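You operate a simulated robot arm through the tools that you are given. There is no shell and no other tool. Be economical: measure what you need, move in short steps, check, and stop when the job is done.

Carry out the task below with a simulated two-armed robot. There is one attempt and no reset: what you move stays moved.

## Task
Lower the gauge arm, turn the drum stub to its highest reading, brake it there and raise the arm. Where these are worked on the way, their far stop is far enough and under half their travel is too little: gauge arm.

The check looks at the end state, three seconds after you hand in, the way a careful person would. Anything else that was tipped, shoved, dropped, spilled or broken makes it a failure.

## Robot
Two 7-joint arms with fingered hands on one trunk, on a base that drives. Base frame: it is fixed to the floor where the robot stands at the start and does not move with it; the origin is under the middle of the robot, x ahead of it, y to its left, z up. Lengths are in cm, angles in degrees, forces in N, time in s.
The left shoulder is at the start at [7, 17.2, 135.2], the right one opposite. Places, roughly: brake knob [90, -20, 100]; cradle bed [80, -10, 90]; drum stub [80, -10, 100]; gauge arm [90, 0, 100]. Payload 5 kg a hand.
The tool frame of a hand sits at the grasp point between the pads (the TCP): z along the fingers, y along the line on which they close. The tips reach 4.3 cm beyond it. Largest opening 14.4 cm; the body of the gripper starts 5 cm behind the TCP. The gripper is a hand of 5 fingers: y runs from the thumb to the fingers, the wrist lies at [-2.1, -12.4, -22.1] in the tool frame, and closing takes about 1.5 s.
Orientation is that of the tool frame in the base frame, as [roll, pitch, yaw] about the fixed x, y, z axes, in that order (R = Rz(yaw) Ry(pitch) Rx(roll)). With the fingers straight down and the wrist toward the robot, the tool's x, y and z point along [0, 1, 0], [1, 0, 0] and [0, 0, -1] of the base frame.

## Interface
- The arms move only by the tool nudge_tool. It takes "left_series", "right_series" or both (then of equal length, played together; a hand with none holds still); each is one flat list of numbers, 7 for each row, row after row: the turn, a rotation vector about the tool's x, y, z in degrees, then the shift along the tool's x, y, z in mm, then the finger opening in mm, from 0 to 144. In form: [wx, wy, wz, dx, dy, dz, hand, wx, wy, wz, dx, dy, dz, hand, ...]. A call has 1 to 10 rows; each row shifts and turns the commanded pose from where the row before left it, along the tool's axes as they then stand. Each row takes 0.2 s and may step no farther than 5 cm and 8.6 degrees from the row before; otherwise, or with a gripper value out of range, the whole call is refused. Where a pose cannot be reached the arm comes as near as it can. A force on the tool above 90 N (or 10 N above the force at the start of the call, whichever is more), or a blocked arm, ends the call early, and 0.2 s more pass. The fingers move at their own pace (about 4.5 cm/s each) and stop on an object; they squeeze with about 29 N. The grip force told is the motor's: it shows also when the fingers shut on nothing. Time passes only in rows, and 0.2 s behind the last, so rows that do not move let the fingers close. It gives the time, the measured TCP pose, the force on the tool (base axes), the opening and the grip force at its end, in the units of the frame above (readings bear some noise), with the torque about the TCP (base axes, N m) and any sound that the robot's microphone picked up.
- Cameras (640 x 400 px; columns grow to the right, rows downward): "scene" is now at [13.6, 0.45, 158.02]; the picture's right is [0.06, -1.00, 0.00], its down [-0.63, -0.04, -0.78] and it looks along [0.78, 0.04, -0.63] (base axes); focal length 293 px, centre (320, 200). "left" rides on the left gripper at [-8.6, -10.8, -16.8] in its tool frame; the picture's right is [-0.80, -0.28, 0.53], its down [0.54, -0.73, 0.42] and it looks along [0.27, 0.63, 0.73] (tool axes); focal length 275 px, centre (320, 200). "right" rides on the right gripper at [8.6, -10.8, -16.8] in its tool frame; the picture's right is [-0.80, 0.28, -0.53], its down [-0.54, -0.73, 0.42] and it looks along [-0.27, 0.63, 0.73] (tool axes); focal length 275 px, centre (320, 200).
- snapshot(camera): a new picture of that camera. No time passes.
- move_column(by): slides the trunk up (or, below 0, down) by that many cm; the arms and the scene camera ride with it, the base frame stays. It gives what a move gives, with no picture.
- roll_base(legs): drives the robot by 1 to 6 legs, each [ahead, left, turn to the left] in cm, cm and degrees, along the robot's own axes; the way and the turn of a leg run together, so that a leg with both is an arc; at most 150 cm and 180 degrees a leg. The arms and the cameras ride along, it lands a little off, and it stops where it bumps. It gives what a move gives.
- preshape(shape, hand): the hand has 5 fingers and takes this shape, open, in about a second: jaw (thumb against the fingers, like two jaws); tri (thumb and two fingers); tip (a fingertip pinch); poke (one finger out to press); point (the index stretched); flat (the hand flat); cup (the hand cupped); fist (a fist). The gripper value then closes the fingers along that shape, each until it touches; the sizes above hold for jaw. It gives what a move gives, with no picture.
- turn_head(pan, tilt): turns the head with the scene camera to pan (to the left, within 86 degrees either way) and tilt (down, from -29 to 69), counted from straight ahead of the robot. It gives what a move gives.
- probe_pixels(camera, pixels): there is no depth. For up to 12 entries [column, row, z] of the newest picture of that camera ("zoom" is the newest enlarged one), the place [x, y] in the base frame at which the ray of that pixel passes the height z, good to about 0.2 cm. No time passes.
- enlarge(camera, box): a new picture of the part [left, top, right, bottom] of that camera's present view, enlarged. No time passes.
- close_job(): hands the job in; it is judged then, once.

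Go step by step. Measure first, check grasps and placings, and put right what went wrong. The budget is 80 turns and 78 pictures, counting those below and the enlarged ones. Unless the task says otherwise, let go and move clear before handing in, and close with one line.

The tools are called after "Call:" as a command line: name --argument value ..., lists and objects as JSON in quotes. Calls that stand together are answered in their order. nudge_tool: Moves the arms, as the interface text tells. Its arguments: {"type":"object","properties":{"left_series":{"type":"array","items":{"type":"number"}},"right_series":{"type":"array","items":{"type":"number"}}},"required":[]} The other tools are called the same way: move_column (by) slides the trunk up or down; preshape (shape, hand) gives the hand a shape; roll_base (legs) drives the base; turn_head (pan, tilt) turns the head that bears the scene camera; snapshot (camera) takes a picture; probe_pixels (camera, pixels) gives the place at which the rays of pixels pass given heights; enlarge (camera, box) takes an enlarged picture of a part of a camera's view; close_job () hands the job in.

At the start:

```text
clock: 0.0
left_tool_pos: [72.97, 29.42, 127.63]
left_ee_rot: [179.9, -0.1, 90.0]
left_wrist_force: [0.1, 0.5, -1.3]
left_torque: [0.01, 0.0, -0.02]
left_width: 14.36
left_grasp_force: 0.1
left_shape: jaw
right_tool_pos: [70.97, -27.63, 127.22]
right_ee_rot: [179.9, 0.1, 89.9]
right_wrist_force: [-0.4, -0.1, -0.2]
right_torque: [0.0, 0.0, -0.02]
right_width: 14.36
right_grasp_force: 0.0
right_shape: jaw
trunk travel left (down, up): [-45.0, 49.0]
robot x, y, heading: [0.03, -0.13, 0.3]
head pan, tilt: [3.3, 38.9]
```

scene: 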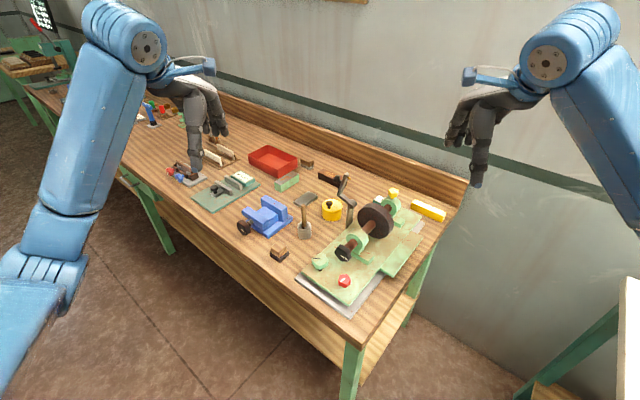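
right: 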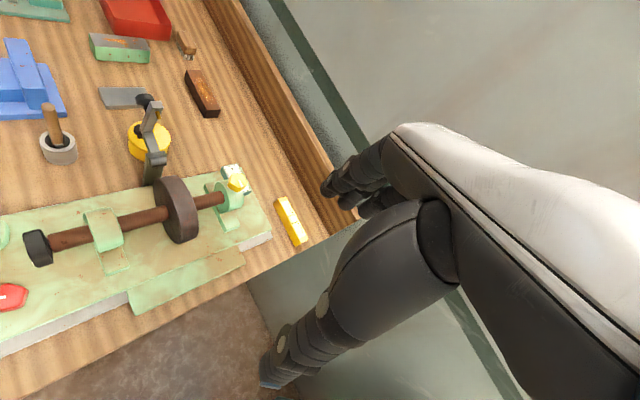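
left: 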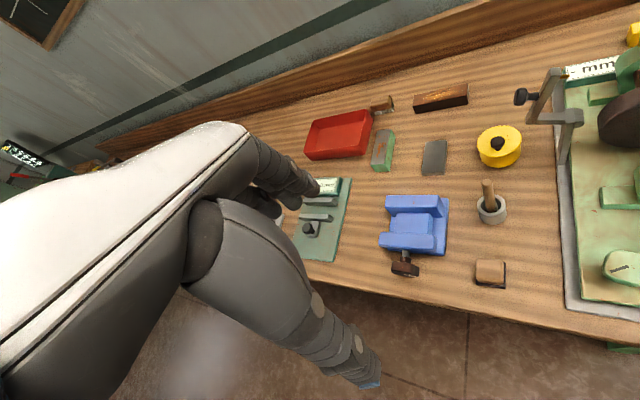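

The fixture sits at scene pixels ~(300-450, 180-310). I'll enlarge it to identify the gauge arm, drum stub and brake knob.

Call:
enlarge --camera "scene" --box '[290, 160, 460, 320]'

Call:
enlarge --camera "right" --box '[0, 70, 320, 350]'

Call:
enlarge --camera "left" --box '[500, 20, 640, 320]'

```text
2.50 times, centred on (375, 240) of scene
```

zoom: 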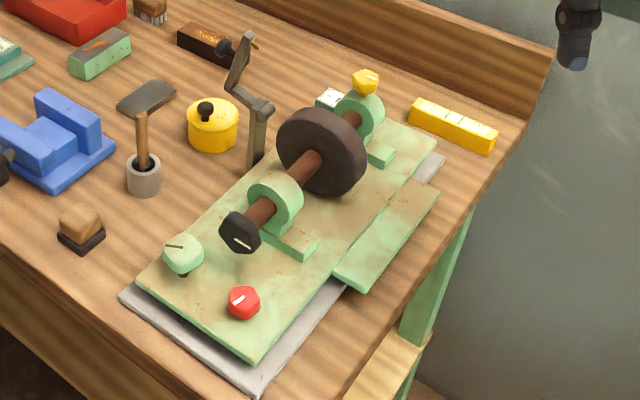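

```text
1.43 times, centred on (160, 210) of right
```

zoom: 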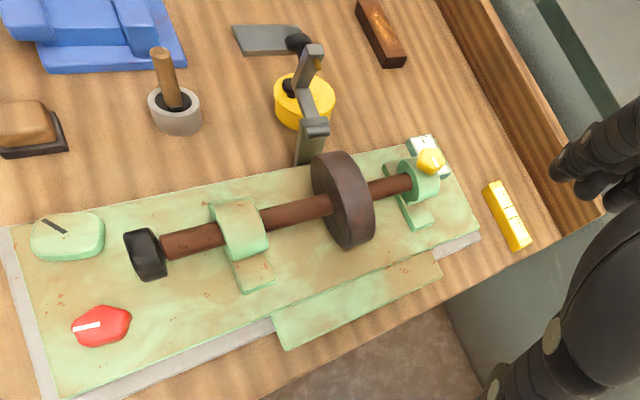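

```text
1.33 times, centred on (570, 170) of left
```

zoom: 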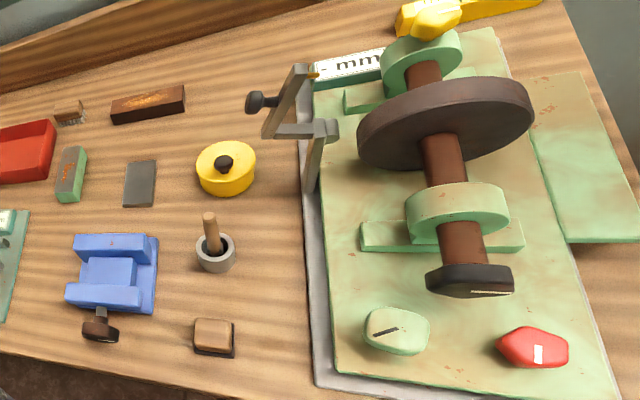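

The shaft runs away from the robot with a black knob (drum stub) at its near end, a disc, a raised gauge arm with a black handle, a yellow knob at the far bearing and red and green knobs at the near end. I'll triangulate these from several cameras.

Call:
probe_pixels --camera "scene" --pixels '[[343, 252, 95], [343, 252, 100], [338, 181, 105], [338, 181, 115], [393, 192, 95], [393, 192, 105], [345, 281, 92], [320, 262, 92], [375, 220, 100], [375, 220, 105], [348, 222, 90], [352, 202, 105]]'

Call:
probe_pixels --camera "right" --pixels '[[38, 248, 95], [38, 248, 100], [145, 100, 105], [145, 100, 115], [237, 183, 95], [237, 183, 105], [10, 297, 92], [40, 237, 92], [178, 210, 100], [178, 210, 105], [152, 182, 90], [155, 160, 105]]'

Call:
probe_pixels --camera "left" --pixels '[[520, 96, 105], [520, 96, 115], [572, 117, 105], [572, 117, 100], [562, 155, 90], [636, 35, 95], [636, 35, 105], [623, 265, 92], [499, 145, 90], [560, 72, 105], [560, 72, 115], [610, 232, 95]]'

```text
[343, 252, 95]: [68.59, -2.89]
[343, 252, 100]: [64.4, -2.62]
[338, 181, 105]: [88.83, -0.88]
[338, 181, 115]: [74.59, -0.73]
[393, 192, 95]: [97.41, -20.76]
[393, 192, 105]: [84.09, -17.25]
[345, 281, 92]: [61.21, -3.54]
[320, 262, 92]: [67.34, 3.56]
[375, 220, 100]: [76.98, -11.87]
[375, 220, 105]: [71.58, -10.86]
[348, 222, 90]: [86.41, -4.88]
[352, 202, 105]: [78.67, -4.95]
```

```text
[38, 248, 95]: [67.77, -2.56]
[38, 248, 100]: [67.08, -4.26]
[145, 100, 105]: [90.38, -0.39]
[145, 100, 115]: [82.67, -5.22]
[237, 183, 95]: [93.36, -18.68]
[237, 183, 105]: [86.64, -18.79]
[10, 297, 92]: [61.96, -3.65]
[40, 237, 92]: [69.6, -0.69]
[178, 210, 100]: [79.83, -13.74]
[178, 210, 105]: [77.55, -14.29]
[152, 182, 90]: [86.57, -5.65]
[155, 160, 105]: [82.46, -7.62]
```

```text
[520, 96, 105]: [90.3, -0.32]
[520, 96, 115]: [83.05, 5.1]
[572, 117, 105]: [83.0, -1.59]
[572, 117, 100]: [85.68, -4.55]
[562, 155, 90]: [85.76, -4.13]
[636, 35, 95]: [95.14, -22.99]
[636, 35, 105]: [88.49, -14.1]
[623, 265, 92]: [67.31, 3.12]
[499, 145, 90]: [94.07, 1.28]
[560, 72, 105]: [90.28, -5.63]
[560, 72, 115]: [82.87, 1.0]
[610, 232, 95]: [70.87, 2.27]
```

Rough positions: gauge handle ~(90, -0.5, 104.5), stub knob ~(68, -3, 95.5), yellow knob ~(92, -19, 98). I'll take tight close-ups of the gauge, yellow knob and stub.

Call:
enlarge --camera "scene" --box '[325, 165, 415, 225]'

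Call:
enlarge --camera "right" --box '[120, 85, 260, 185]'

Call:
enlarge --camera "left" --box '[500, 20, 640, 120]'

Call:
enlarge --camera "right" --box '[0, 180, 120, 320]'

```text
6.67 times, centred on (370, 195) of scene
```

zoom: 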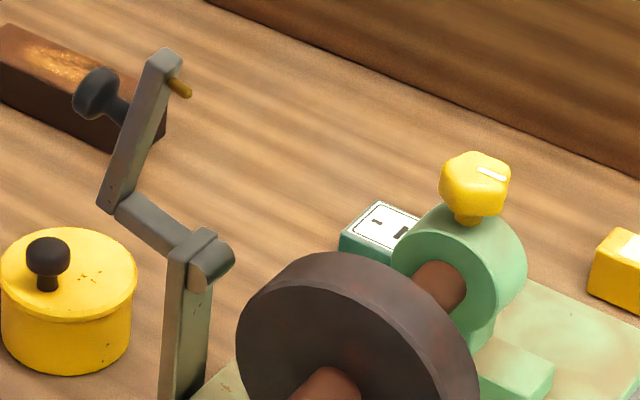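

```text
4.00 times, centred on (190, 135) of right
```

zoom: 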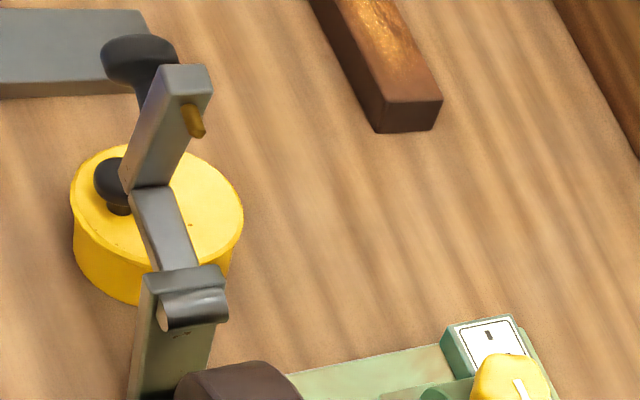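

```text
4.00 times, centred on (570, 70) of left
```

zoom: 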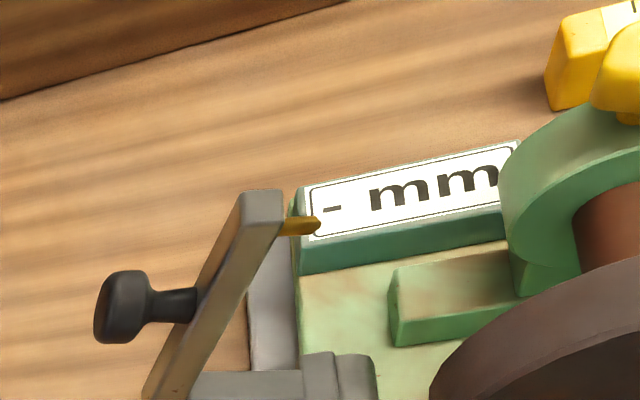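

```text
2.86 times, centred on (60, 250) of right
```

zoom: 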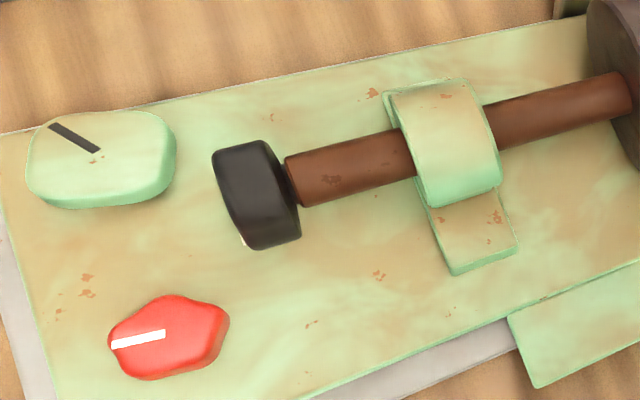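

The yellow-tipped lever is the raised gauge arm and the display shows "- mm". I'll triangulate the lever's points to get its swing axis.

Call:
probe_pixels --camera "scene" --pixels '[[350.5, 179.2, 100], [350.5, 179.2, 110], [338.5, 195.8, 98], [338.5, 195.8, 108], [353.5, 203.2, 95], [353.5, 203.2, 105], [333.5, 179.2, 100], [333.5, 179.2, 110], [393.4, 192.5, 98], [387, 207, 95], [346, 175, 100], [346, 175, 110]]'

Call:
probe_pixels --camera "right" --pixels '[[159.2, 118.2, 100], [159.2, 118.2, 110], [147, 132.5, 98], [147, 132.5, 108], [157.5, 156.2, 95], [157.5, 156.2, 105], [144, 100, 100], [144, 100, 110], [237.5, 183, 98], [157.5, 104, 100], [157.5, 104, 110]]'

Call:
probe_pixels --camera "left" --pixels '[[570, 76.2, 100], [570, 76.2, 110], [527.5, 120, 98], [527.5, 120, 108], [573.7, 117.5, 95], [573.7, 117.5, 105], [520, 96, 100], [520, 96, 110], [555.5, 69, 100], [555.5, 69, 110]]'

```text
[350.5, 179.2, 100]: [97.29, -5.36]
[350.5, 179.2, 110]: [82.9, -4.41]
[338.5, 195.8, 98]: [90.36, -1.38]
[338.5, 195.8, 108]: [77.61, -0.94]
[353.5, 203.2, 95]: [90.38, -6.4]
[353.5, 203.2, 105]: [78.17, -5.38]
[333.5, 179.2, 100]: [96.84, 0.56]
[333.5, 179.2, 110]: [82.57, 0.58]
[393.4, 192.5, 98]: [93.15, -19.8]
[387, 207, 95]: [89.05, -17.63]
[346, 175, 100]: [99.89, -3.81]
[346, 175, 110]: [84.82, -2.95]
```

```text
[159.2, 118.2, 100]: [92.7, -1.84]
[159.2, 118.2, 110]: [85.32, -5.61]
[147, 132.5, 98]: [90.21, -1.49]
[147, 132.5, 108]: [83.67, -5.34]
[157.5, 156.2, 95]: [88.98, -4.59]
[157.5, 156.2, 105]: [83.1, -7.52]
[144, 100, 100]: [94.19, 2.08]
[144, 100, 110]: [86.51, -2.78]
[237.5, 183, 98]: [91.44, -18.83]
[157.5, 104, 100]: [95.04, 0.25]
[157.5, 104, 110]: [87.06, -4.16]
```

```text
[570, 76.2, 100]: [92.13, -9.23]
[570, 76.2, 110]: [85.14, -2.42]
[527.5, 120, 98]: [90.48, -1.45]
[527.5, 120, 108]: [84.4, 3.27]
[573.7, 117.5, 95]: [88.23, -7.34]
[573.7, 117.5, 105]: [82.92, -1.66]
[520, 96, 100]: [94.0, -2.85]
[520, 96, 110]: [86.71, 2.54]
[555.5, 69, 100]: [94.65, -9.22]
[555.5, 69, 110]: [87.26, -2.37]
```

Result: hinge ~(86.7, -5.5, 98.2), handle knob ~(90.3, -0.3, 104.8), and the arm swings in the plane perpendicular to the shaft, over the drum. Next I need the shaft direction, its height and the bench height.

Call:
probe_pixels --camera "right" --pixels '[[53, 243, 94], [53, 243, 97], [219.5, 199.5, 94], [219.5, 199.5, 97], [38, 248, 94], [38, 248, 97], [178, 210, 97], [229, 194, 97]]'

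Call:
probe_pixels --camera "scene" --pixels '[[350, 247, 94], [350, 247, 97], [386, 210.5, 94], [386, 210.5, 97], [343, 253, 94], [343, 253, 97], [350, 345, 88], [110, 170, 88], [465, 185, 88], [297, 279, 90], [348, 317, 90]]'

Call:
enlarge --camera "scene" --box '[325, 225, 385, 265]'

Call:
preshape --hand "left" --shape "tip"

Call:
snapshot --camera "left"

Call:
snapshot --camera "scene"

```text
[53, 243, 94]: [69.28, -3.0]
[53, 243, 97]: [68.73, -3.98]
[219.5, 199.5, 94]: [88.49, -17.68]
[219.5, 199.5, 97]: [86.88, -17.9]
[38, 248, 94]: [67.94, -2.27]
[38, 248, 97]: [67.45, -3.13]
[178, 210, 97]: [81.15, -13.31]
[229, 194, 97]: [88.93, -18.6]
```

```text
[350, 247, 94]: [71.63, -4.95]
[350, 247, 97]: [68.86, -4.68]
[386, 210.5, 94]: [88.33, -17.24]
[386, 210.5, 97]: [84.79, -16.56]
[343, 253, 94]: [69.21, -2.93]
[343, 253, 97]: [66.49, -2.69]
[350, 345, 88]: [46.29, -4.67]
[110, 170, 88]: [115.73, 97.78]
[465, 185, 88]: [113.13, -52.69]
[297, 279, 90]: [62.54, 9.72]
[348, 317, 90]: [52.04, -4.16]
```

```text
10.00 times, centred on (355, 245) of scene
```

zoom: 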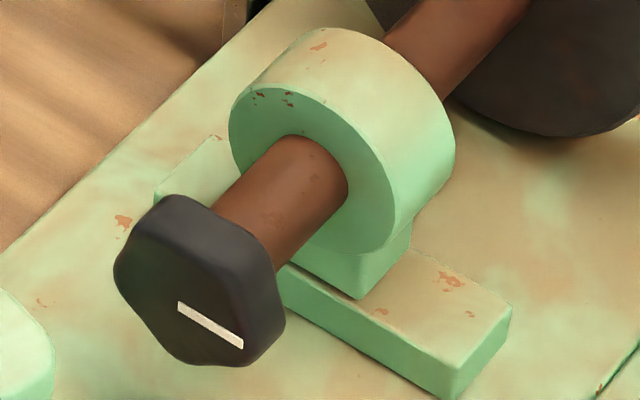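

```text
clock: 0.9
left_tool_pos: [72.97, 29.57, 127.56]
left_ee_rot: [-179.9, 0.0, 90.1]
left_wrist_force: [0.9, -0.4, 0.1]
left_torque: [-0.05, -0.02, -0.01]
left_width: 14.37
left_grasp_force: 0.0
left_shape: tip
right_tool_pos: [70.87, -27.66, 127.19]
right_ee_rot: [180.0, 0.0, 90.0]
right_wrist_force: [0.4, -0.1, 0.1]
right_torque: [0.01, 0.02, 0.02]
right_width: 14.35
right_grasp_force: 0.0
right_shape: jaw
trunk travel left (down, up): [-45.0, 49.0]
robot x, y, heading: [0.23, 0.07, 0.2]
head pan, tilt: [3.3, 38.9]
```

```text
66 pictures are left
```

left: 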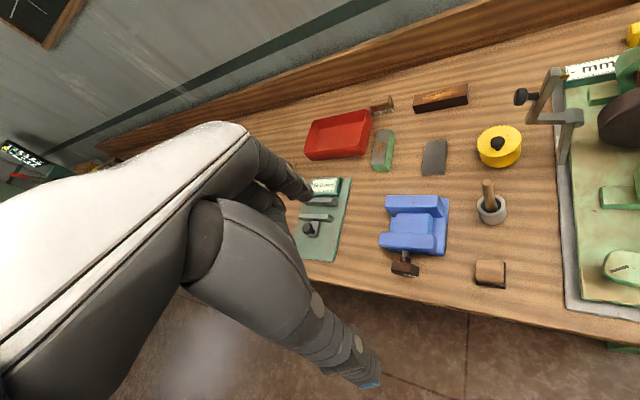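

```text
65 pictures are left
```

scene: 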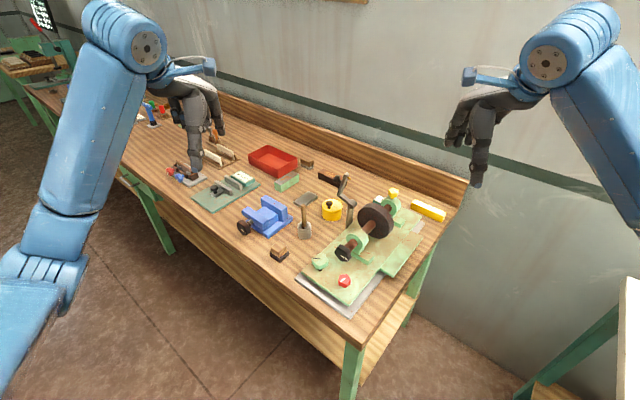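

The stub face centre is ~(67.8, -2.75, 95.5), the shaft axis points along yaw -37° and the bench front edge is ~40 cm ahead in that frame. I'll slide along the bench and turn so the robot faces along the shaft.

Call:
roll_base --legs '[[25.3, 33.5, 0], [0, 0, -37]]'

Call:
turn_head --pan 0 --tilt 42

Call:
snapshot --camera "scene"

Call:
snapshot --camera "left"

```text
clock: 5.2
left_tool_pos: [101.56, 13.11, 127.46]
left_ee_rot: [-180.0, -0.1, 53.3]
left_wrist_force: [0.1, 0.1, 0.6]
left_torque: [0.01, -0.02, -0.02]
left_width: 14.39
left_grasp_force: 0.1
left_shape: tip
right_tool_pos: [65.72, -31.56, 127.26]
right_ee_rot: [180.0, -0.1, 53.2]
right_wrist_force: [-0.8, -1.0, -0.3]
right_torque: [0.0, 0.03, 0.05]
right_width: 14.37
right_grasp_force: 0.0
right_shape: jaw
trunk travel left (down, up): [-45.0, 49.0]
robot x, y, heading: [25.87, 33.4, -37.0]
head pan, tilt: [3.3, 38.9]
```

```text
clock: 5.8
left_tool_pos: [101.43, 13.08, 127.62]
left_ee_rot: [179.9, 0.1, 53.3]
left_wrist_force: [0.0, -0.3, -0.2]
left_torque: [0.04, 0.01, 0.04]
left_width: 14.37
left_grasp_force: 0.2
left_shape: tip
right_tool_pos: [65.82, -31.32, 127.41]
right_ee_rot: [-179.9, -0.1, 53.4]
right_wrist_force: [-0.5, -0.4, -0.3]
right_torque: [0.02, -0.01, 0.02]
right_width: 14.36
right_grasp_force: 0.0
right_shape: jaw
trunk travel left (down, up): [-45.0, 49.0]
robot x, y, heading: [25.53, 33.06, -36.8]
head pan, tilt: [0.0, 42.0]
```

```text
64 pictures are left
```

scene: 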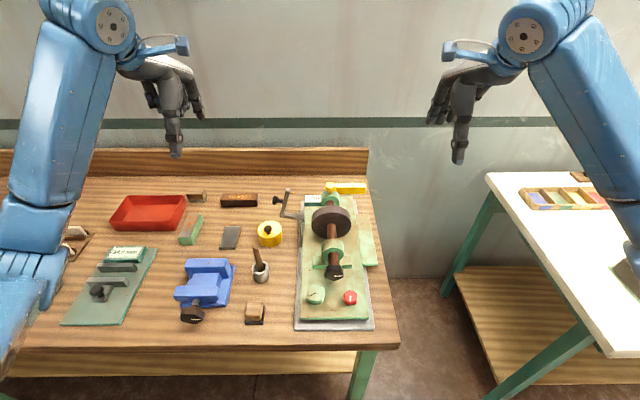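

```text
63 pictures are left
```

left: 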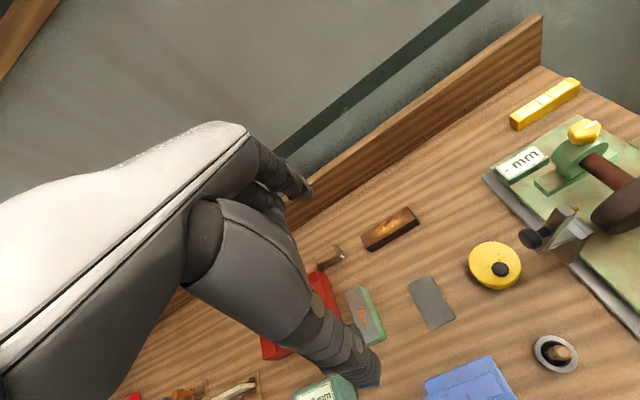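

The robot now faces along the shaft. I'll re-measure the gauge handle from the new views.

Call:
enlarge --camera "left" --box '[480, 100, 640, 260]'

Call:
enlarge --camera "scene" --box '[265, 170, 385, 245]'

Call:
enlarge --camera "scene" --box '[120, 60, 220, 170]'

Call:
snapshot --camera "right"

```text
2.50 times, centred on (560, 180) of left
```

zoom: 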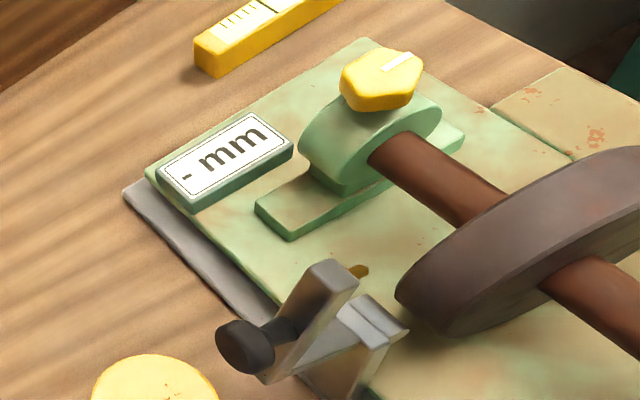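

```text
5.33 times, centred on (325, 208) of scene
```

zoom: 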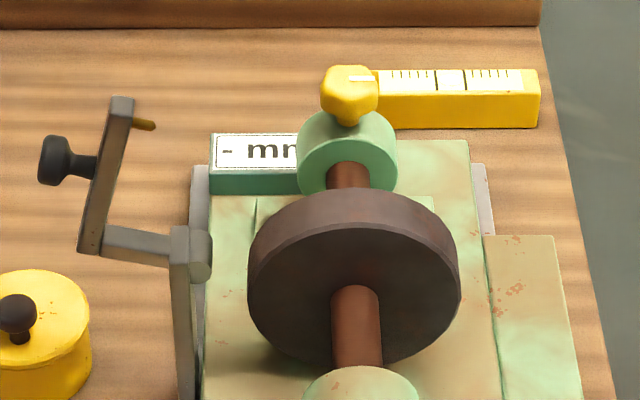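

```text
3.64 times, centred on (170, 115) of scene
```

zoom: 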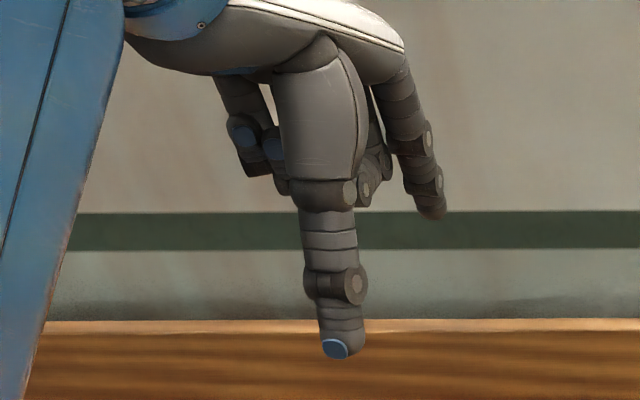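

```text
59 pictures are left
```

right: 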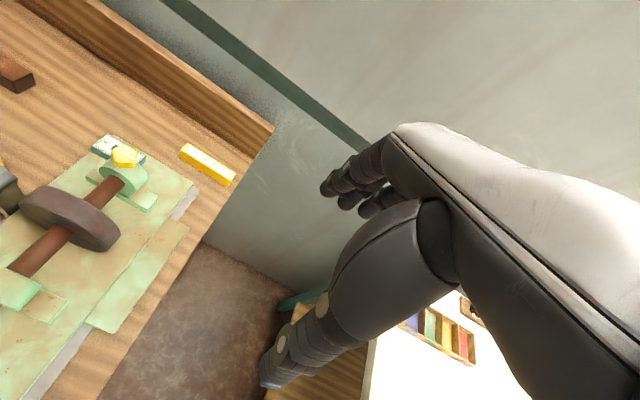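

Call:
probe_pixels --camera "scene" --pixels '[[275.7, 200.5, 102], [275.7, 200.5, 105], [296, 214.5, 98], [292, 191.5, 107], [335, 188, 98], [335, 188, 95], [333, 190, 97]]'

Call:
probe_pixels --camera "left" --pixels '[[530, 238, 102], [530, 238, 105], [574, 208.5, 107], [584, 130, 98], [584, 130, 95]]'

```text
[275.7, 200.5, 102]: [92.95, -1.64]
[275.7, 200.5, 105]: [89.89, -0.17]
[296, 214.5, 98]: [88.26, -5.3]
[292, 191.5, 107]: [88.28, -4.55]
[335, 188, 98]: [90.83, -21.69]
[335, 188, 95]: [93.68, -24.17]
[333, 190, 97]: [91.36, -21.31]
```

```text
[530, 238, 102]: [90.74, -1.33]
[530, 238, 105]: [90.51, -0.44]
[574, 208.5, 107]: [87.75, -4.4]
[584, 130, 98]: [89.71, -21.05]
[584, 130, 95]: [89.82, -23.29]
```

Handle knob confirmed at ~(90.2, -0.3, 105). I'll bring the left hand over it, fingers straddling along the shaft direction, stopping a bit high to check.

Call:
nudge_tool --left_series '[0, 0, 0, -43.7, -2.7, 0, 100, 0, 0, 0, -43.7, -2.7, 0, 80, 0, 0, 0, -43.7, -2.7, 0, 70, 0, 0, 0, -43.7, -2.7, 0, 70, 0, 0, 0, 0, 0, 45, 70, 0, 0, 0, 0, 0, 45, 70, 0, 0, 0, 0, 0, 45, 70]'

Call:
snapshot --camera "left"

Call:
enlarge --camera "scene" --box '[230, 120, 370, 240]'

```text
clock: 7.5
left_tool_pos: [90.15, -0.17, 114.01]
left_ee_rot: [180.0, -0.1, 53.3]
left_wrist_force: [0.0, -0.7, 0.2]
left_torque: [0.03, -0.01, -0.01]
left_width: 7.03
left_grasp_force: 0.0
left_shape: tip
right_tool_pos: [65.86, -31.55, 127.24]
right_ee_rot: [179.9, 0.0, 53.2]
right_wrist_force: [0.0, 0.1, -0.6]
right_torque: [0.03, 0.0, 0.03]
right_width: 14.36
right_grasp_force: 0.0
right_shape: jaw
trunk travel left (down, up): [-45.0, 49.0]
robot x, y, heading: [25.28, 33.48, -37.0]
head pan, tilt: [0.0, 42.0]
```

```text
58 pictures are left
```

left: 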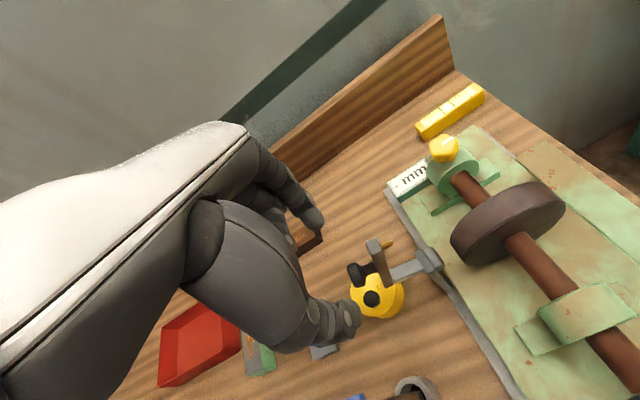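

```text
3.33 times, centred on (300, 180) of scene
```

zoom: 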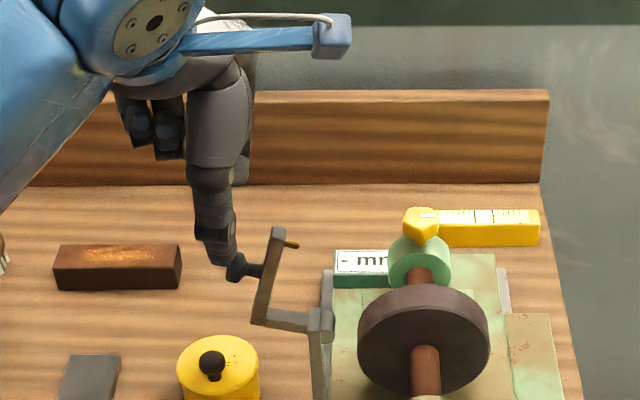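

The thumb is just above and in front of the handle in line with it. I'll lower 7 cm and close.

Call:
nudge_tool --left_series '[0, 0, 0, -1, 0, 35, 70, 0, 0, 0, -1, 0, 35, 70, 0, 0, 0, 0, 0, 0, 50, 0, 0, 0, 0, 0, 0, 20, 0, 0, 0, 0, 0, 0, 10, 0, 0, 0, 0, 0, 0, 10, 0, 0, 0, 0, 0, 0, 10, 0, 0, 0, 0, 0, 0, 10]'

Call:
snapshot --camera "left"

Call:
enlarge --camera "scene" --box '[250, 160, 350, 240]'

```text
clock: 9.2
left_tool_pos: [90.12, -0.6, 106.95]
left_ee_rot: [-179.9, 0.1, 53.1]
left_wrist_force: [-2.6, -5.9, -7.7]
left_torque: [-0.16, 0.05, -0.12]
left_width: 1.6
left_grasp_force: 29.3
left_shape: tip
right_tool_pos: [65.74, -31.5, 127.23]
right_ee_rot: [-179.9, 0.0, 53.1]
right_wrist_force: [-0.4, -0.5, 0.2]
right_torque: [0.0, -0.03, 0.03]
right_width: 14.38
right_grasp_force: 0.0
right_shape: jaw
trunk travel left (down, up): [-45.0, 49.0]
robot x, y, heading: [25.48, 33.42, -36.9]
head pan, tilt: [0.0, 42.0]
```

```text
56 pictures are left
```

left: 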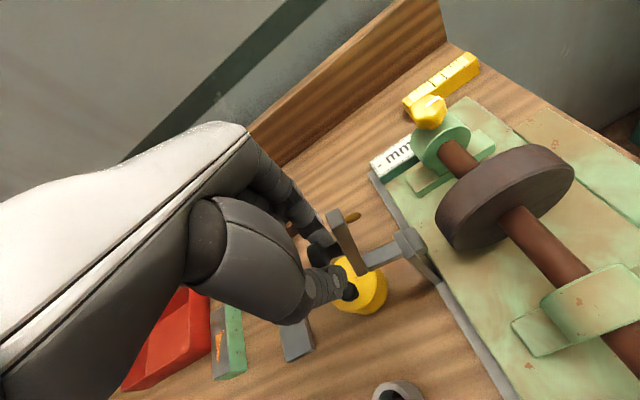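

```text
5.00 times, centred on (300, 200) of scene
```

zoom: 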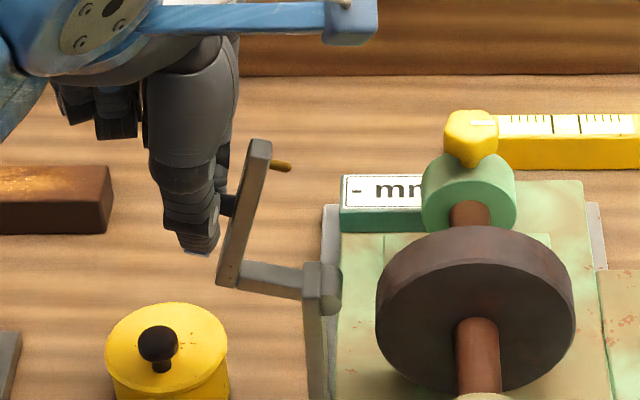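

The handle is gripped (width 1.6 cm, 29 N). I'll swing it along the arc about the hinge, first 30°, and check forces.

Call:
nudge_tool --left_series '[0, 0, 0, -6.5, 0, -5.3, 10, 0, 0, 0, -6.1, 0, -4.6, 10, 0, 0, 0, -14.2, 0, -7.5, 10, 0, 0, 0, -15.2, 0, -4.9, 10]'

Call:
enlarge --camera "scene" --box '[250, 160, 350, 240]'

```text
clock: 10.2
left_tool_pos: [87.65, -3.91, 109.1]
left_ee_rot: [-179.9, 0.0, 53.3]
left_wrist_force: [-1.6, -3.1, -17.3]
left_torque: [-0.05, -0.1, 0.05]
left_width: 1.56
left_grasp_force: 28.5
left_shape: tip
right_tool_pos: [65.89, -31.62, 127.13]
right_ee_rot: [-179.9, -0.1, 53.2]
right_wrist_force: [0.0, -0.3, -0.2]
right_torque: [-0.04, -0.01, -0.02]
right_width: 14.36
right_grasp_force: 0.1
right_shape: jaw
trunk travel left (down, up): [-45.0, 49.0]
robot x, y, heading: [25.47, 32.96, -36.5]
head pan, tilt: [0.0, 42.0]
```

```text
5.00 times, centred on (300, 200) of scene
```

zoom: 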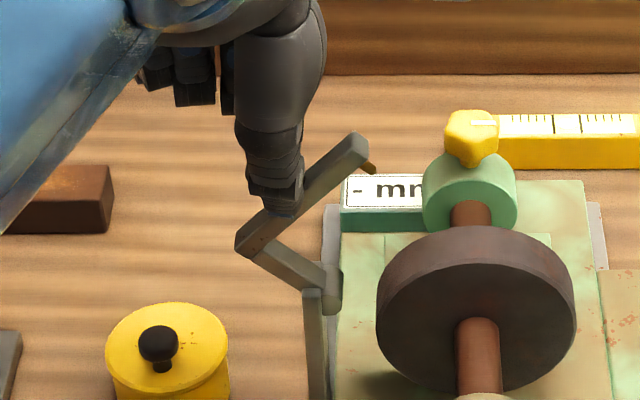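

The arm swung ~30° and follows well (-17 N in z, so my arc is slightly high). Continuing the arc a little lower.

Call:
nudge_tool --left_series '[0, 0, 0, -15.9, 0, -1, 10, 0, 0, 0, -16, 0, 2, 10, 0, 0, 0, -15.7, 0, 4, 10]'

Call:
enlarge --camera "scene" --box '[250, 160, 350, 240]'

```text
clock: 11.1
left_tool_pos: [84.75, -7.77, 108.84]
left_ee_rot: [-179.9, -0.1, 53.3]
left_wrist_force: [7.4, -0.5, -1.6]
left_torque: [0.16, -0.67, 0.24]
left_width: 1.61
left_grasp_force: 29.4
left_shape: tip
right_tool_pos: [65.97, -31.5, 127.2]
right_ee_rot: [-179.8, -0.1, 53.3]
right_wrist_force: [-0.1, -1.0, 0.2]
right_torque: [-0.01, 0.04, 0.01]
right_width: 14.36
right_grasp_force: 0.1
right_shape: jaw
trunk travel left (down, up): [-45.0, 49.0]
robot x, y, heading: [25.21, 33.15, -36.6]
head pan, tilt: [0.0, 42.0]
```

```text
5.00 times, centred on (300, 200) of scene
```

zoom: 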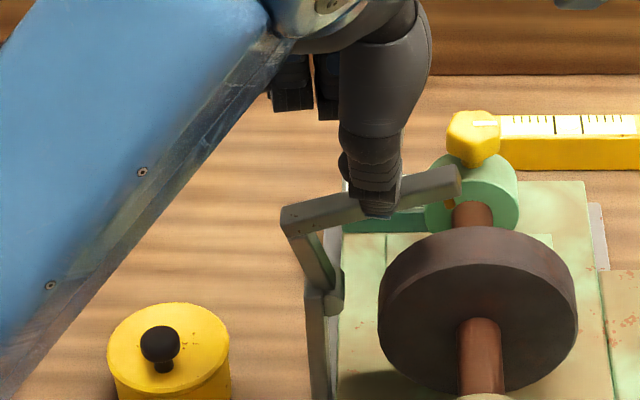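

The lever is now nearly horizontal and the stylus is still above the drum. Continuing down in small steps.

Call:
nudge_tool --left_series '[0, 0, 0, -7.5, 0, 2.7, 10, 0, 0, 0, -7.4, 0, 3.3, 10, 0, 0, 0, -7, 0, 3.9, 10]'

Call:
enlarge --camera "scene" --box '[270, 160, 370, 240]'

Call:
snapshot --camera "left"

```text
clock: 11.8
left_tool_pos: [83.58, -9.29, 107.63]
left_ee_rot: [-180.0, 0.0, 53.3]
left_wrist_force: [10.6, -5.4, 5.9]
left_torque: [0.01, -0.95, 0.28]
left_width: 1.68
left_grasp_force: 29.2
left_shape: tip
right_tool_pos: [65.86, -31.52, 127.23]
right_ee_rot: [180.0, 0.0, 53.2]
right_wrist_force: [-0.6, -0.2, -0.1]
right_torque: [0.0, -0.01, 0.01]
right_width: 14.35
right_grasp_force: 0.0
right_shape: jaw
trunk travel left (down, up): [-45.0, 49.0]
robot x, y, heading: [25.55, 33.19, -36.7]
head pan, tilt: [0.0, 42.0]
```

```text
5.00 times, centred on (320, 200) of scene
```

zoom: 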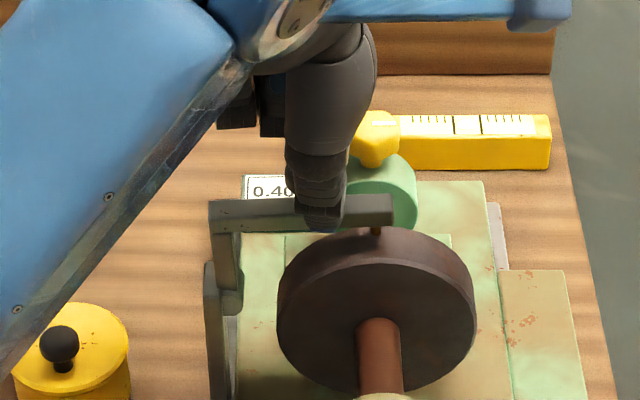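

```text
51 pictures are left
```

left: 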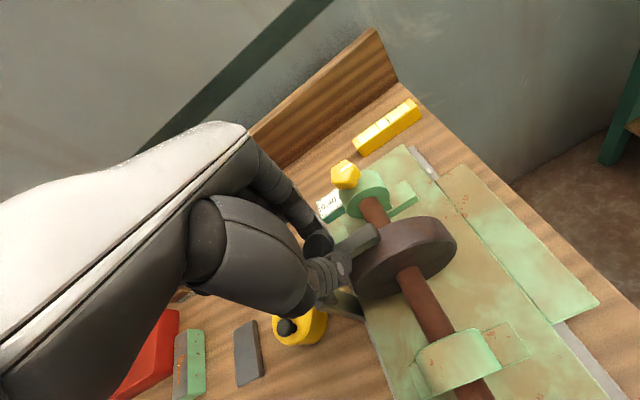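

The display now reads "0.40", so the stylus is on the drum. I'll open the hand, rise clear and check that the arm stays down.

Call:
nudge_tool --left_series '[0, 0, 0, 0, 0, 0, 40, 0, 0, 0, 0, 0, 0, 60, 0, 0, 0, 0, 0, 0, 60, 0, 0, 0, 0, 0, -40, 60, 0, 0, 0, 0, 0, -40, 60]'

Call:
enlarge --camera "scene" --box '[270, 160, 370, 240]'

Call:
snapshot --camera "left"

```text
clock: 13.1
left_tool_pos: [83.44, -9.06, 115.71]
left_ee_rot: [-179.9, 0.0, 53.2]
left_wrist_force: [-0.5, -0.9, -1.4]
left_torque: [-0.03, -0.03, 0.0]
left_width: 5.96
left_grasp_force: 0.0
left_shape: tip
right_tool_pos: [65.69, -31.36, 127.22]
right_ee_rot: [179.9, 0.0, 53.1]
right_wrist_force: [0.5, 1.0, 0.1]
right_torque: [-0.04, 0.01, -0.01]
right_width: 14.35
right_grasp_force: 0.1
right_shape: jaw
trunk travel left (down, up): [-45.0, 49.0]
robot x, y, heading: [25.42, 33.25, -36.7]
head pan, tilt: [0.0, 42.0]
```

```text
5.00 times, centred on (320, 200) of scene
```

zoom: 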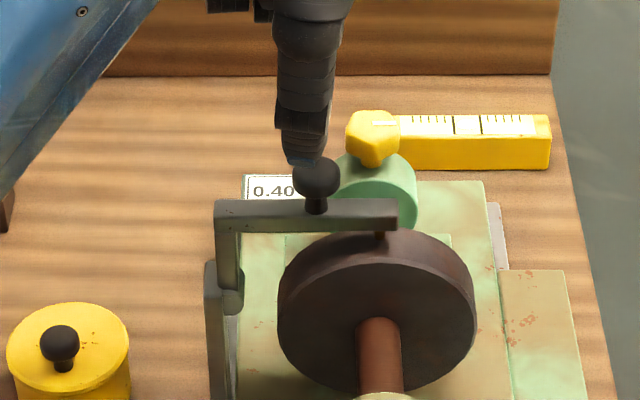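

```text
49 pictures are left
```

left: 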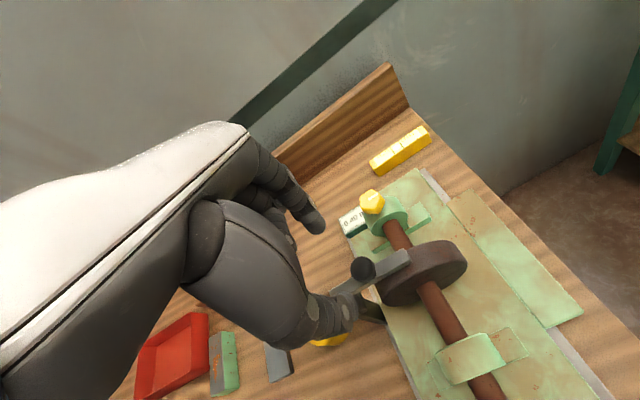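

The arm stays down and the display reads 0.40. I'll move the left hand aside so its camera sees the display, and bring the right hand (tip shape) above the stub knob at ~(67.8, -2.75, 95.5).

Call:
preshape --hand "right" --shape "tip"

Call:
nudge_tool --left_series '[0, 0, 0, 20, 0, -10, 60, 0, 0, 0, 20, 0, -10, 60, 0, 0, 0, 20, 0, -10, 60, 0, 0, 0, 20, 0, -10, 60, 0, 0, 0, 20, 0, -10, 60, 0, 0, 0, 20, 0, -10, 60, 0, 0, 0, 0, 0, 0, 60]' --right_series '[0, 0, 0, 34.6, -21.7, 0, 80, 0, 0, 0, 34.6, -21.7, 0, 80, 0, 0, 0, 34.6, -21.7, 0, 80, 0, 0, 0, 34.6, -21.7, 0, 80, 0, 0, 0, 34.6, -21.7, 0, 80, 0, 0, 0, 34.6, -21.7, 0, 80, 0, 0, 0, 34.6, -21.7, 0, 80]'

Call:
nudge_tool --right_series '[0, 0, -8.5, 0, 0, 0, 80, 0, 0, -8.5, 0, 0, 0, 80, 0, 0, -8.5, 0, 0, 0, 80, 0, 0, -8.5, 0, 0, 0, 80, 0, 0, -8.5, 0, 0, 0, 80, 0, 0, -8.5, 0, 0, 0, 80, 0, 0, -8.5, 0, 0, 0, 80, 0, 0, -8.5, 0, 0, 0, 80, 0, 0, -8.5, 0, 0, 0, 80, 0, 0, -8.5, 0, 0, 0, 80]'

Call:
snapshot --camera "scene"

Call:
snapshot --camera "left"

Call:
snapshot --camera "right"

```text
clock: 13.9
left_tool_pos: [83.53, -9.23, 115.73]
left_ee_rot: [180.0, -0.1, 53.2]
left_wrist_force: [0.3, 0.0, -0.1]
left_torque: [-0.05, -0.02, 0.01]
left_width: 5.97
left_grasp_force: 0.1
left_shape: tip
right_tool_pos: [65.72, -31.51, 127.34]
right_ee_rot: [-180.0, 0.0, 53.2]
right_wrist_force: [0.3, 0.8, -0.4]
right_torque: [-0.01, 0.0, 0.01]
right_width: 14.35
right_grasp_force: 0.0
right_shape: tip
trunk travel left (down, up): [-45.0, 49.0]
robot x, y, heading: [25.56, 33.02, -36.8]
head pan, tilt: [0.0, 42.0]
```

```text
clock: 15.6
left_tool_pos: [90.79, 0.55, 121.74]
left_ee_rot: [-179.9, 0.1, 53.2]
left_wrist_force: [-0.4, 0.9, 0.2]
left_torque: [-0.05, 0.01, -0.01]
left_width: 5.99
left_grasp_force: 0.1
left_shape: tip
right_tool_pos: [68.33, -2.73, 127.25]
right_ee_rot: [180.0, 0.0, 53.2]
right_wrist_force: [-0.1, 0.7, 0.5]
right_torque: [-0.07, 0.05, 0.02]
right_width: 8.05
right_grasp_force: 0.1
right_shape: tip
trunk travel left (down, up): [-45.0, 49.0]
robot x, y, heading: [25.47, 33.59, -36.8]
head pan, tilt: [0.0, 42.0]
```

```text
clock: 17.8
left_tool_pos: [90.66, 0.21, 121.75]
left_ee_rot: [-180.0, 0.0, 53.3]
left_wrist_force: [0.5, -0.1, 0.4]
left_torque: [0.01, 0.01, 0.01]
left_width: 5.99
left_grasp_force: 0.0
left_shape: tip
right_tool_pos: [68.16, -2.85, 127.26]
right_ee_rot: [-180.0, -0.1, 138.4]
right_wrist_force: [0.1, 0.3, 0.3]
right_torque: [-0.01, 0.03, -0.02]
right_width: 8.03
right_grasp_force: 0.1
right_shape: tip
trunk travel left (down, up): [-45.0, 49.0]
robot x, y, heading: [25.51, 33.17, -36.8]
head pan, tilt: [0.0, 42.0]
```

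```text
48 pictures are left
```

scene: 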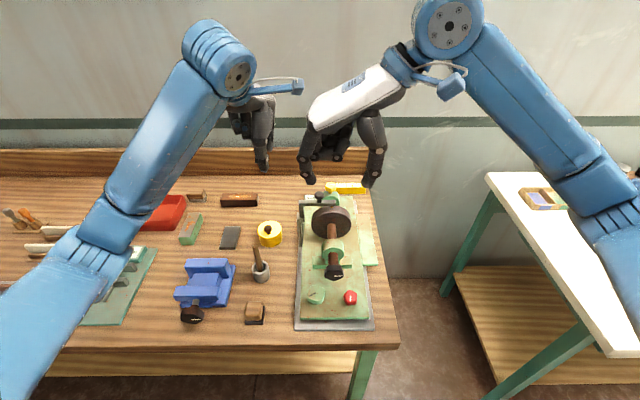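

```text
47 pictures are left
```

left: 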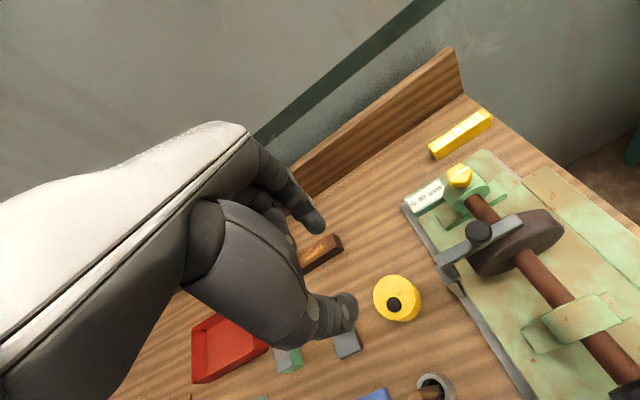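

```text
46 pictures are left
```

right: 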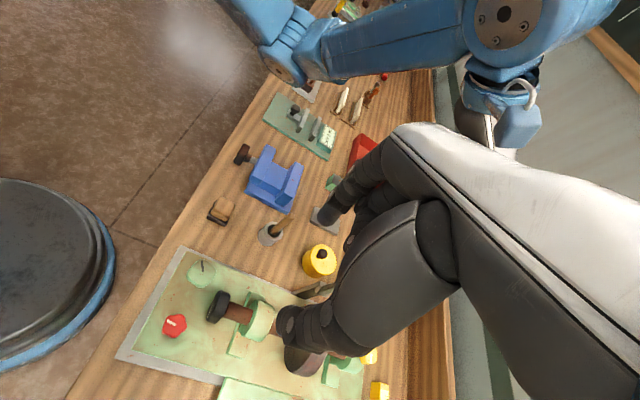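

Positions look right; the display is visible in the left view at (430,193). I'll triangulate the stub knob again with the present views.

Call:
probe_pixels --camera "right" --pixels '[[218, 306, 94], [218, 306, 96], [218, 306, 98], [243, 315, 96], [200, 270, 92], [174, 325, 93]]'

Call:
enlarge --camera "scene" --box '[290, 240, 380, 320]'

Call:
probe_pixels --camera "scene" --pixels '[[333, 271, 94], [333, 271, 96], [333, 271, 98], [316, 295, 92], [350, 297, 93]]'

Call:
enlarge --camera "left" --box '[395, 150, 495, 230]'

```text
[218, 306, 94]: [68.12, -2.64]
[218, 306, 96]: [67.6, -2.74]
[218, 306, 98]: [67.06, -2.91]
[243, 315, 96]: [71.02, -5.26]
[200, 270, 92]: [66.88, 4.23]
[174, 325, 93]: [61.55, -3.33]
```

```text
5.00 times, centred on (335, 280) of scene
```

zoom: 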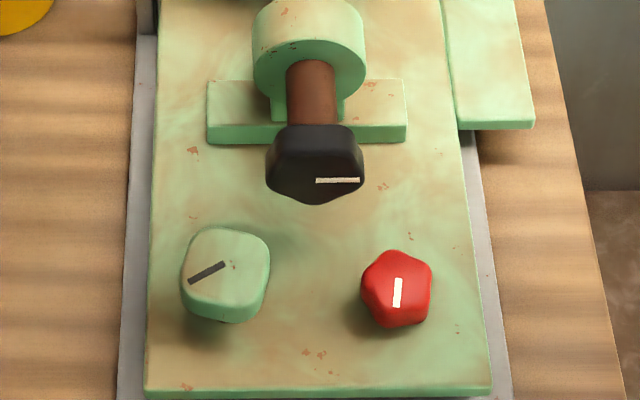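

```text
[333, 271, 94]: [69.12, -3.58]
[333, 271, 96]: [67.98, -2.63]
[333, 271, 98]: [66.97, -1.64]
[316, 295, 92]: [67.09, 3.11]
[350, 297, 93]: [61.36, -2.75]
```

```text
5.00 times, centred on (445, 190) of left
```

zoom: 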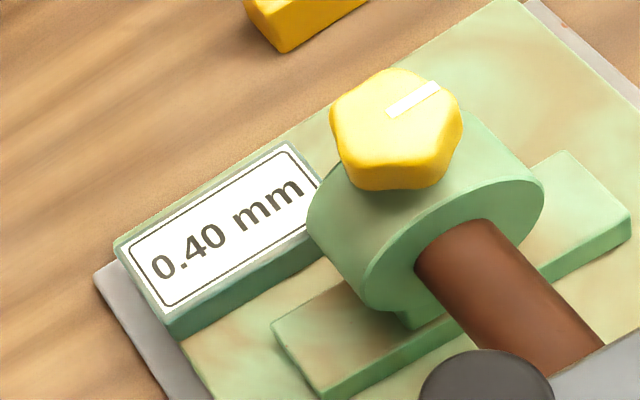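

Display reads 0.40 mm clearly; stub knob centre ~(67.8, -2.7, 96). I'll square the right hand and descend to just above it.

Call:
nudge_tool --right_series '[0, 0, -4.6, 0, 0, 40, 80, 0, 0, 0, 0, 0, 45, 80, 0, 0, 0, 0, 0, 45, 80, 0, 0, 0, 0, 0, 45, 80, 0, 0, 0, 0, 0, 45, 80]'

Call:
enlarge --camera "scene" --box '[270, 180, 400, 310]'

Call:
snapshot --camera "right"

```text
clock: 18.9
left_tool_pos: [90.68, 0.19, 121.8]
left_ee_rot: [-179.9, 0.0, 53.3]
left_wrist_force: [0.6, 0.0, -0.6]
left_torque: [-0.02, 0.0, 0.01]
left_width: 5.95
left_grasp_force: 0.1
left_shape: tip
right_tool_pos: [68.28, -3.01, 105.2]
right_ee_rot: [179.8, 0.1, 142.9]
right_wrist_force: [0.2, 0.5, 0.9]
right_torque: [-0.01, 0.02, 0.01]
right_width: 8.03
right_grasp_force: 0.0
right_shape: tip
trunk travel left (down, up): [-45.0, 49.0]
robot x, y, heading: [25.48, 32.64, -37.0]
head pan, tilt: [0.0, 42.0]
```

```text
3.08 times, centred on (335, 245) of scene
```

zoom: 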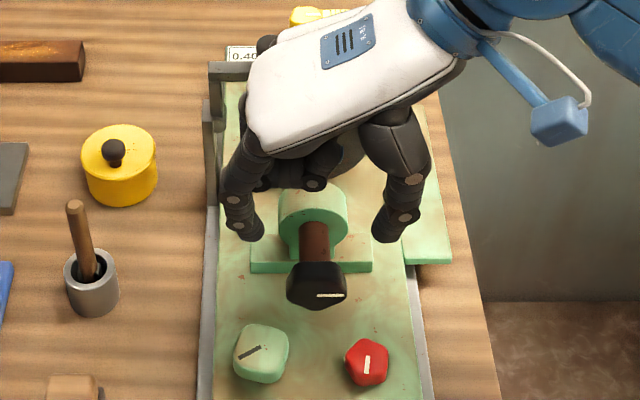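

```text
42 pictures are left
```

right: 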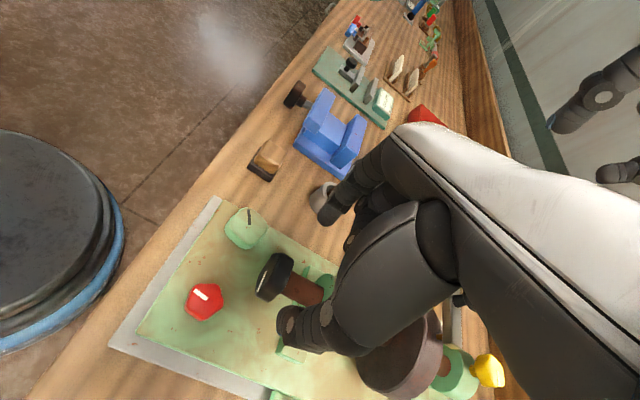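

I'll check where the fingertips lie along the shaft relative to the knob and how far the curled fingers are above the bearing.

Call:
probe_pixels --camera "scene" --pixels '[[311.6, 256, 101], [356, 256, 101], [331.7, 239, 104], [331.7, 239, 108], [333.5, 245, 99], [333.5, 256, 99]]'

Call:
probe_pixels --camera "right" --pixels '[[285, 330, 101], [325, 215, 101], [350, 240, 104], [350, 240, 108]]'

Call:
enlarge --camera "left" --box '[440, 180, 640, 400]'

```text
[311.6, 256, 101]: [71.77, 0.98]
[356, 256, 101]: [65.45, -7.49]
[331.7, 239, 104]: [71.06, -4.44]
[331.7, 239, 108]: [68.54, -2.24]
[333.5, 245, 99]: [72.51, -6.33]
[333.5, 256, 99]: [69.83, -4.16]
```

```text
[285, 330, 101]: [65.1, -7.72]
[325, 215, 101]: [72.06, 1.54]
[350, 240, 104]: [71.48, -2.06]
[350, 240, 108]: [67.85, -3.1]
```

```text
1.82 times, centred on (540, 290) of left
```

zoom: 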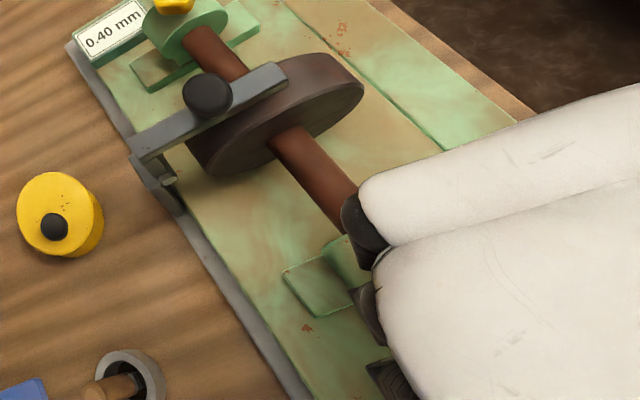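

Fingertips are at the right place along the shaft, but the curled fingers hang near TCP height and could foul the bearing if lowered vertically. I'll tilt the hand 40° (fingers pointing down and away) so they stay clear, then come onto the knob part-way.

Call:
nudge_tool --right_series '[0, -8, 0, 0, 0, 0, 80, 0, -8, 0, 0, 0, 0, 80, 0, -8, 0, 0, 0, 0, 80, 0, -8, 0, 0, 0, 0, 80, 0, -8, 0, 0, 0, 0, 80, 0, 0, 0, 20, 0, 12, 80, 0, 0, 0, 20, 0, 12, 80]'

Call:
enlarge --camera "scene" --box '[270, 180, 400, 310]'

Call:
snapshot --camera "right"

```text
clock: 20.6
left_tool_pos: [90.49, 0.22, 121.91]
left_ee_rot: [180.0, -0.1, 53.3]
left_wrist_force: [0.0, -0.4, -0.5]
left_torque: [0.01, 0.0, -0.02]
left_width: 5.98
left_grasp_force: 0.1
left_shape: tip
right_tool_pos: [66.94, -2.19, 100.81]
right_ee_rot: [180.0, 40.1, 142.9]
right_wrist_force: [-0.9, -0.2, 0.7]
right_torque: [-0.03, 0.03, 0.01]
right_width: 8.05
right_grasp_force: 0.0
right_shape: tip
trunk travel left (down, up): [-45.0, 49.0]
robot x, y, heading: [25.39, 33.0, -36.8]
head pan, tilt: [0.0, 42.0]
```

```text
3.08 times, centred on (335, 245) of scene
```

zoom: 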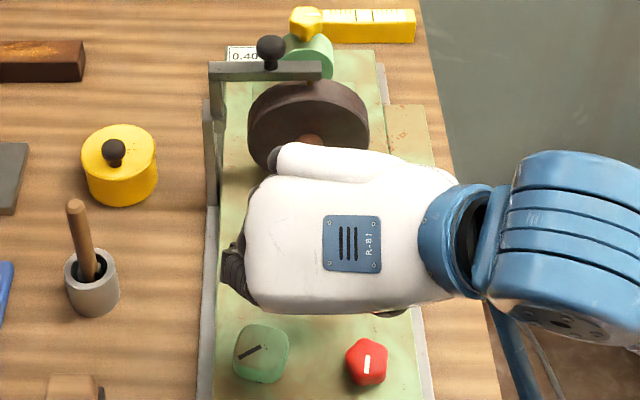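

```text
39 pictures are left
```

right: 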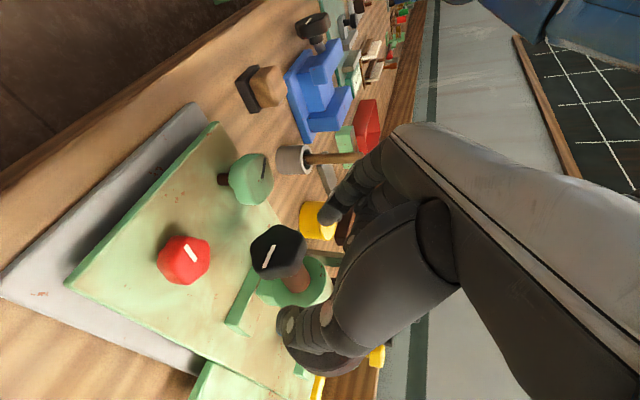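

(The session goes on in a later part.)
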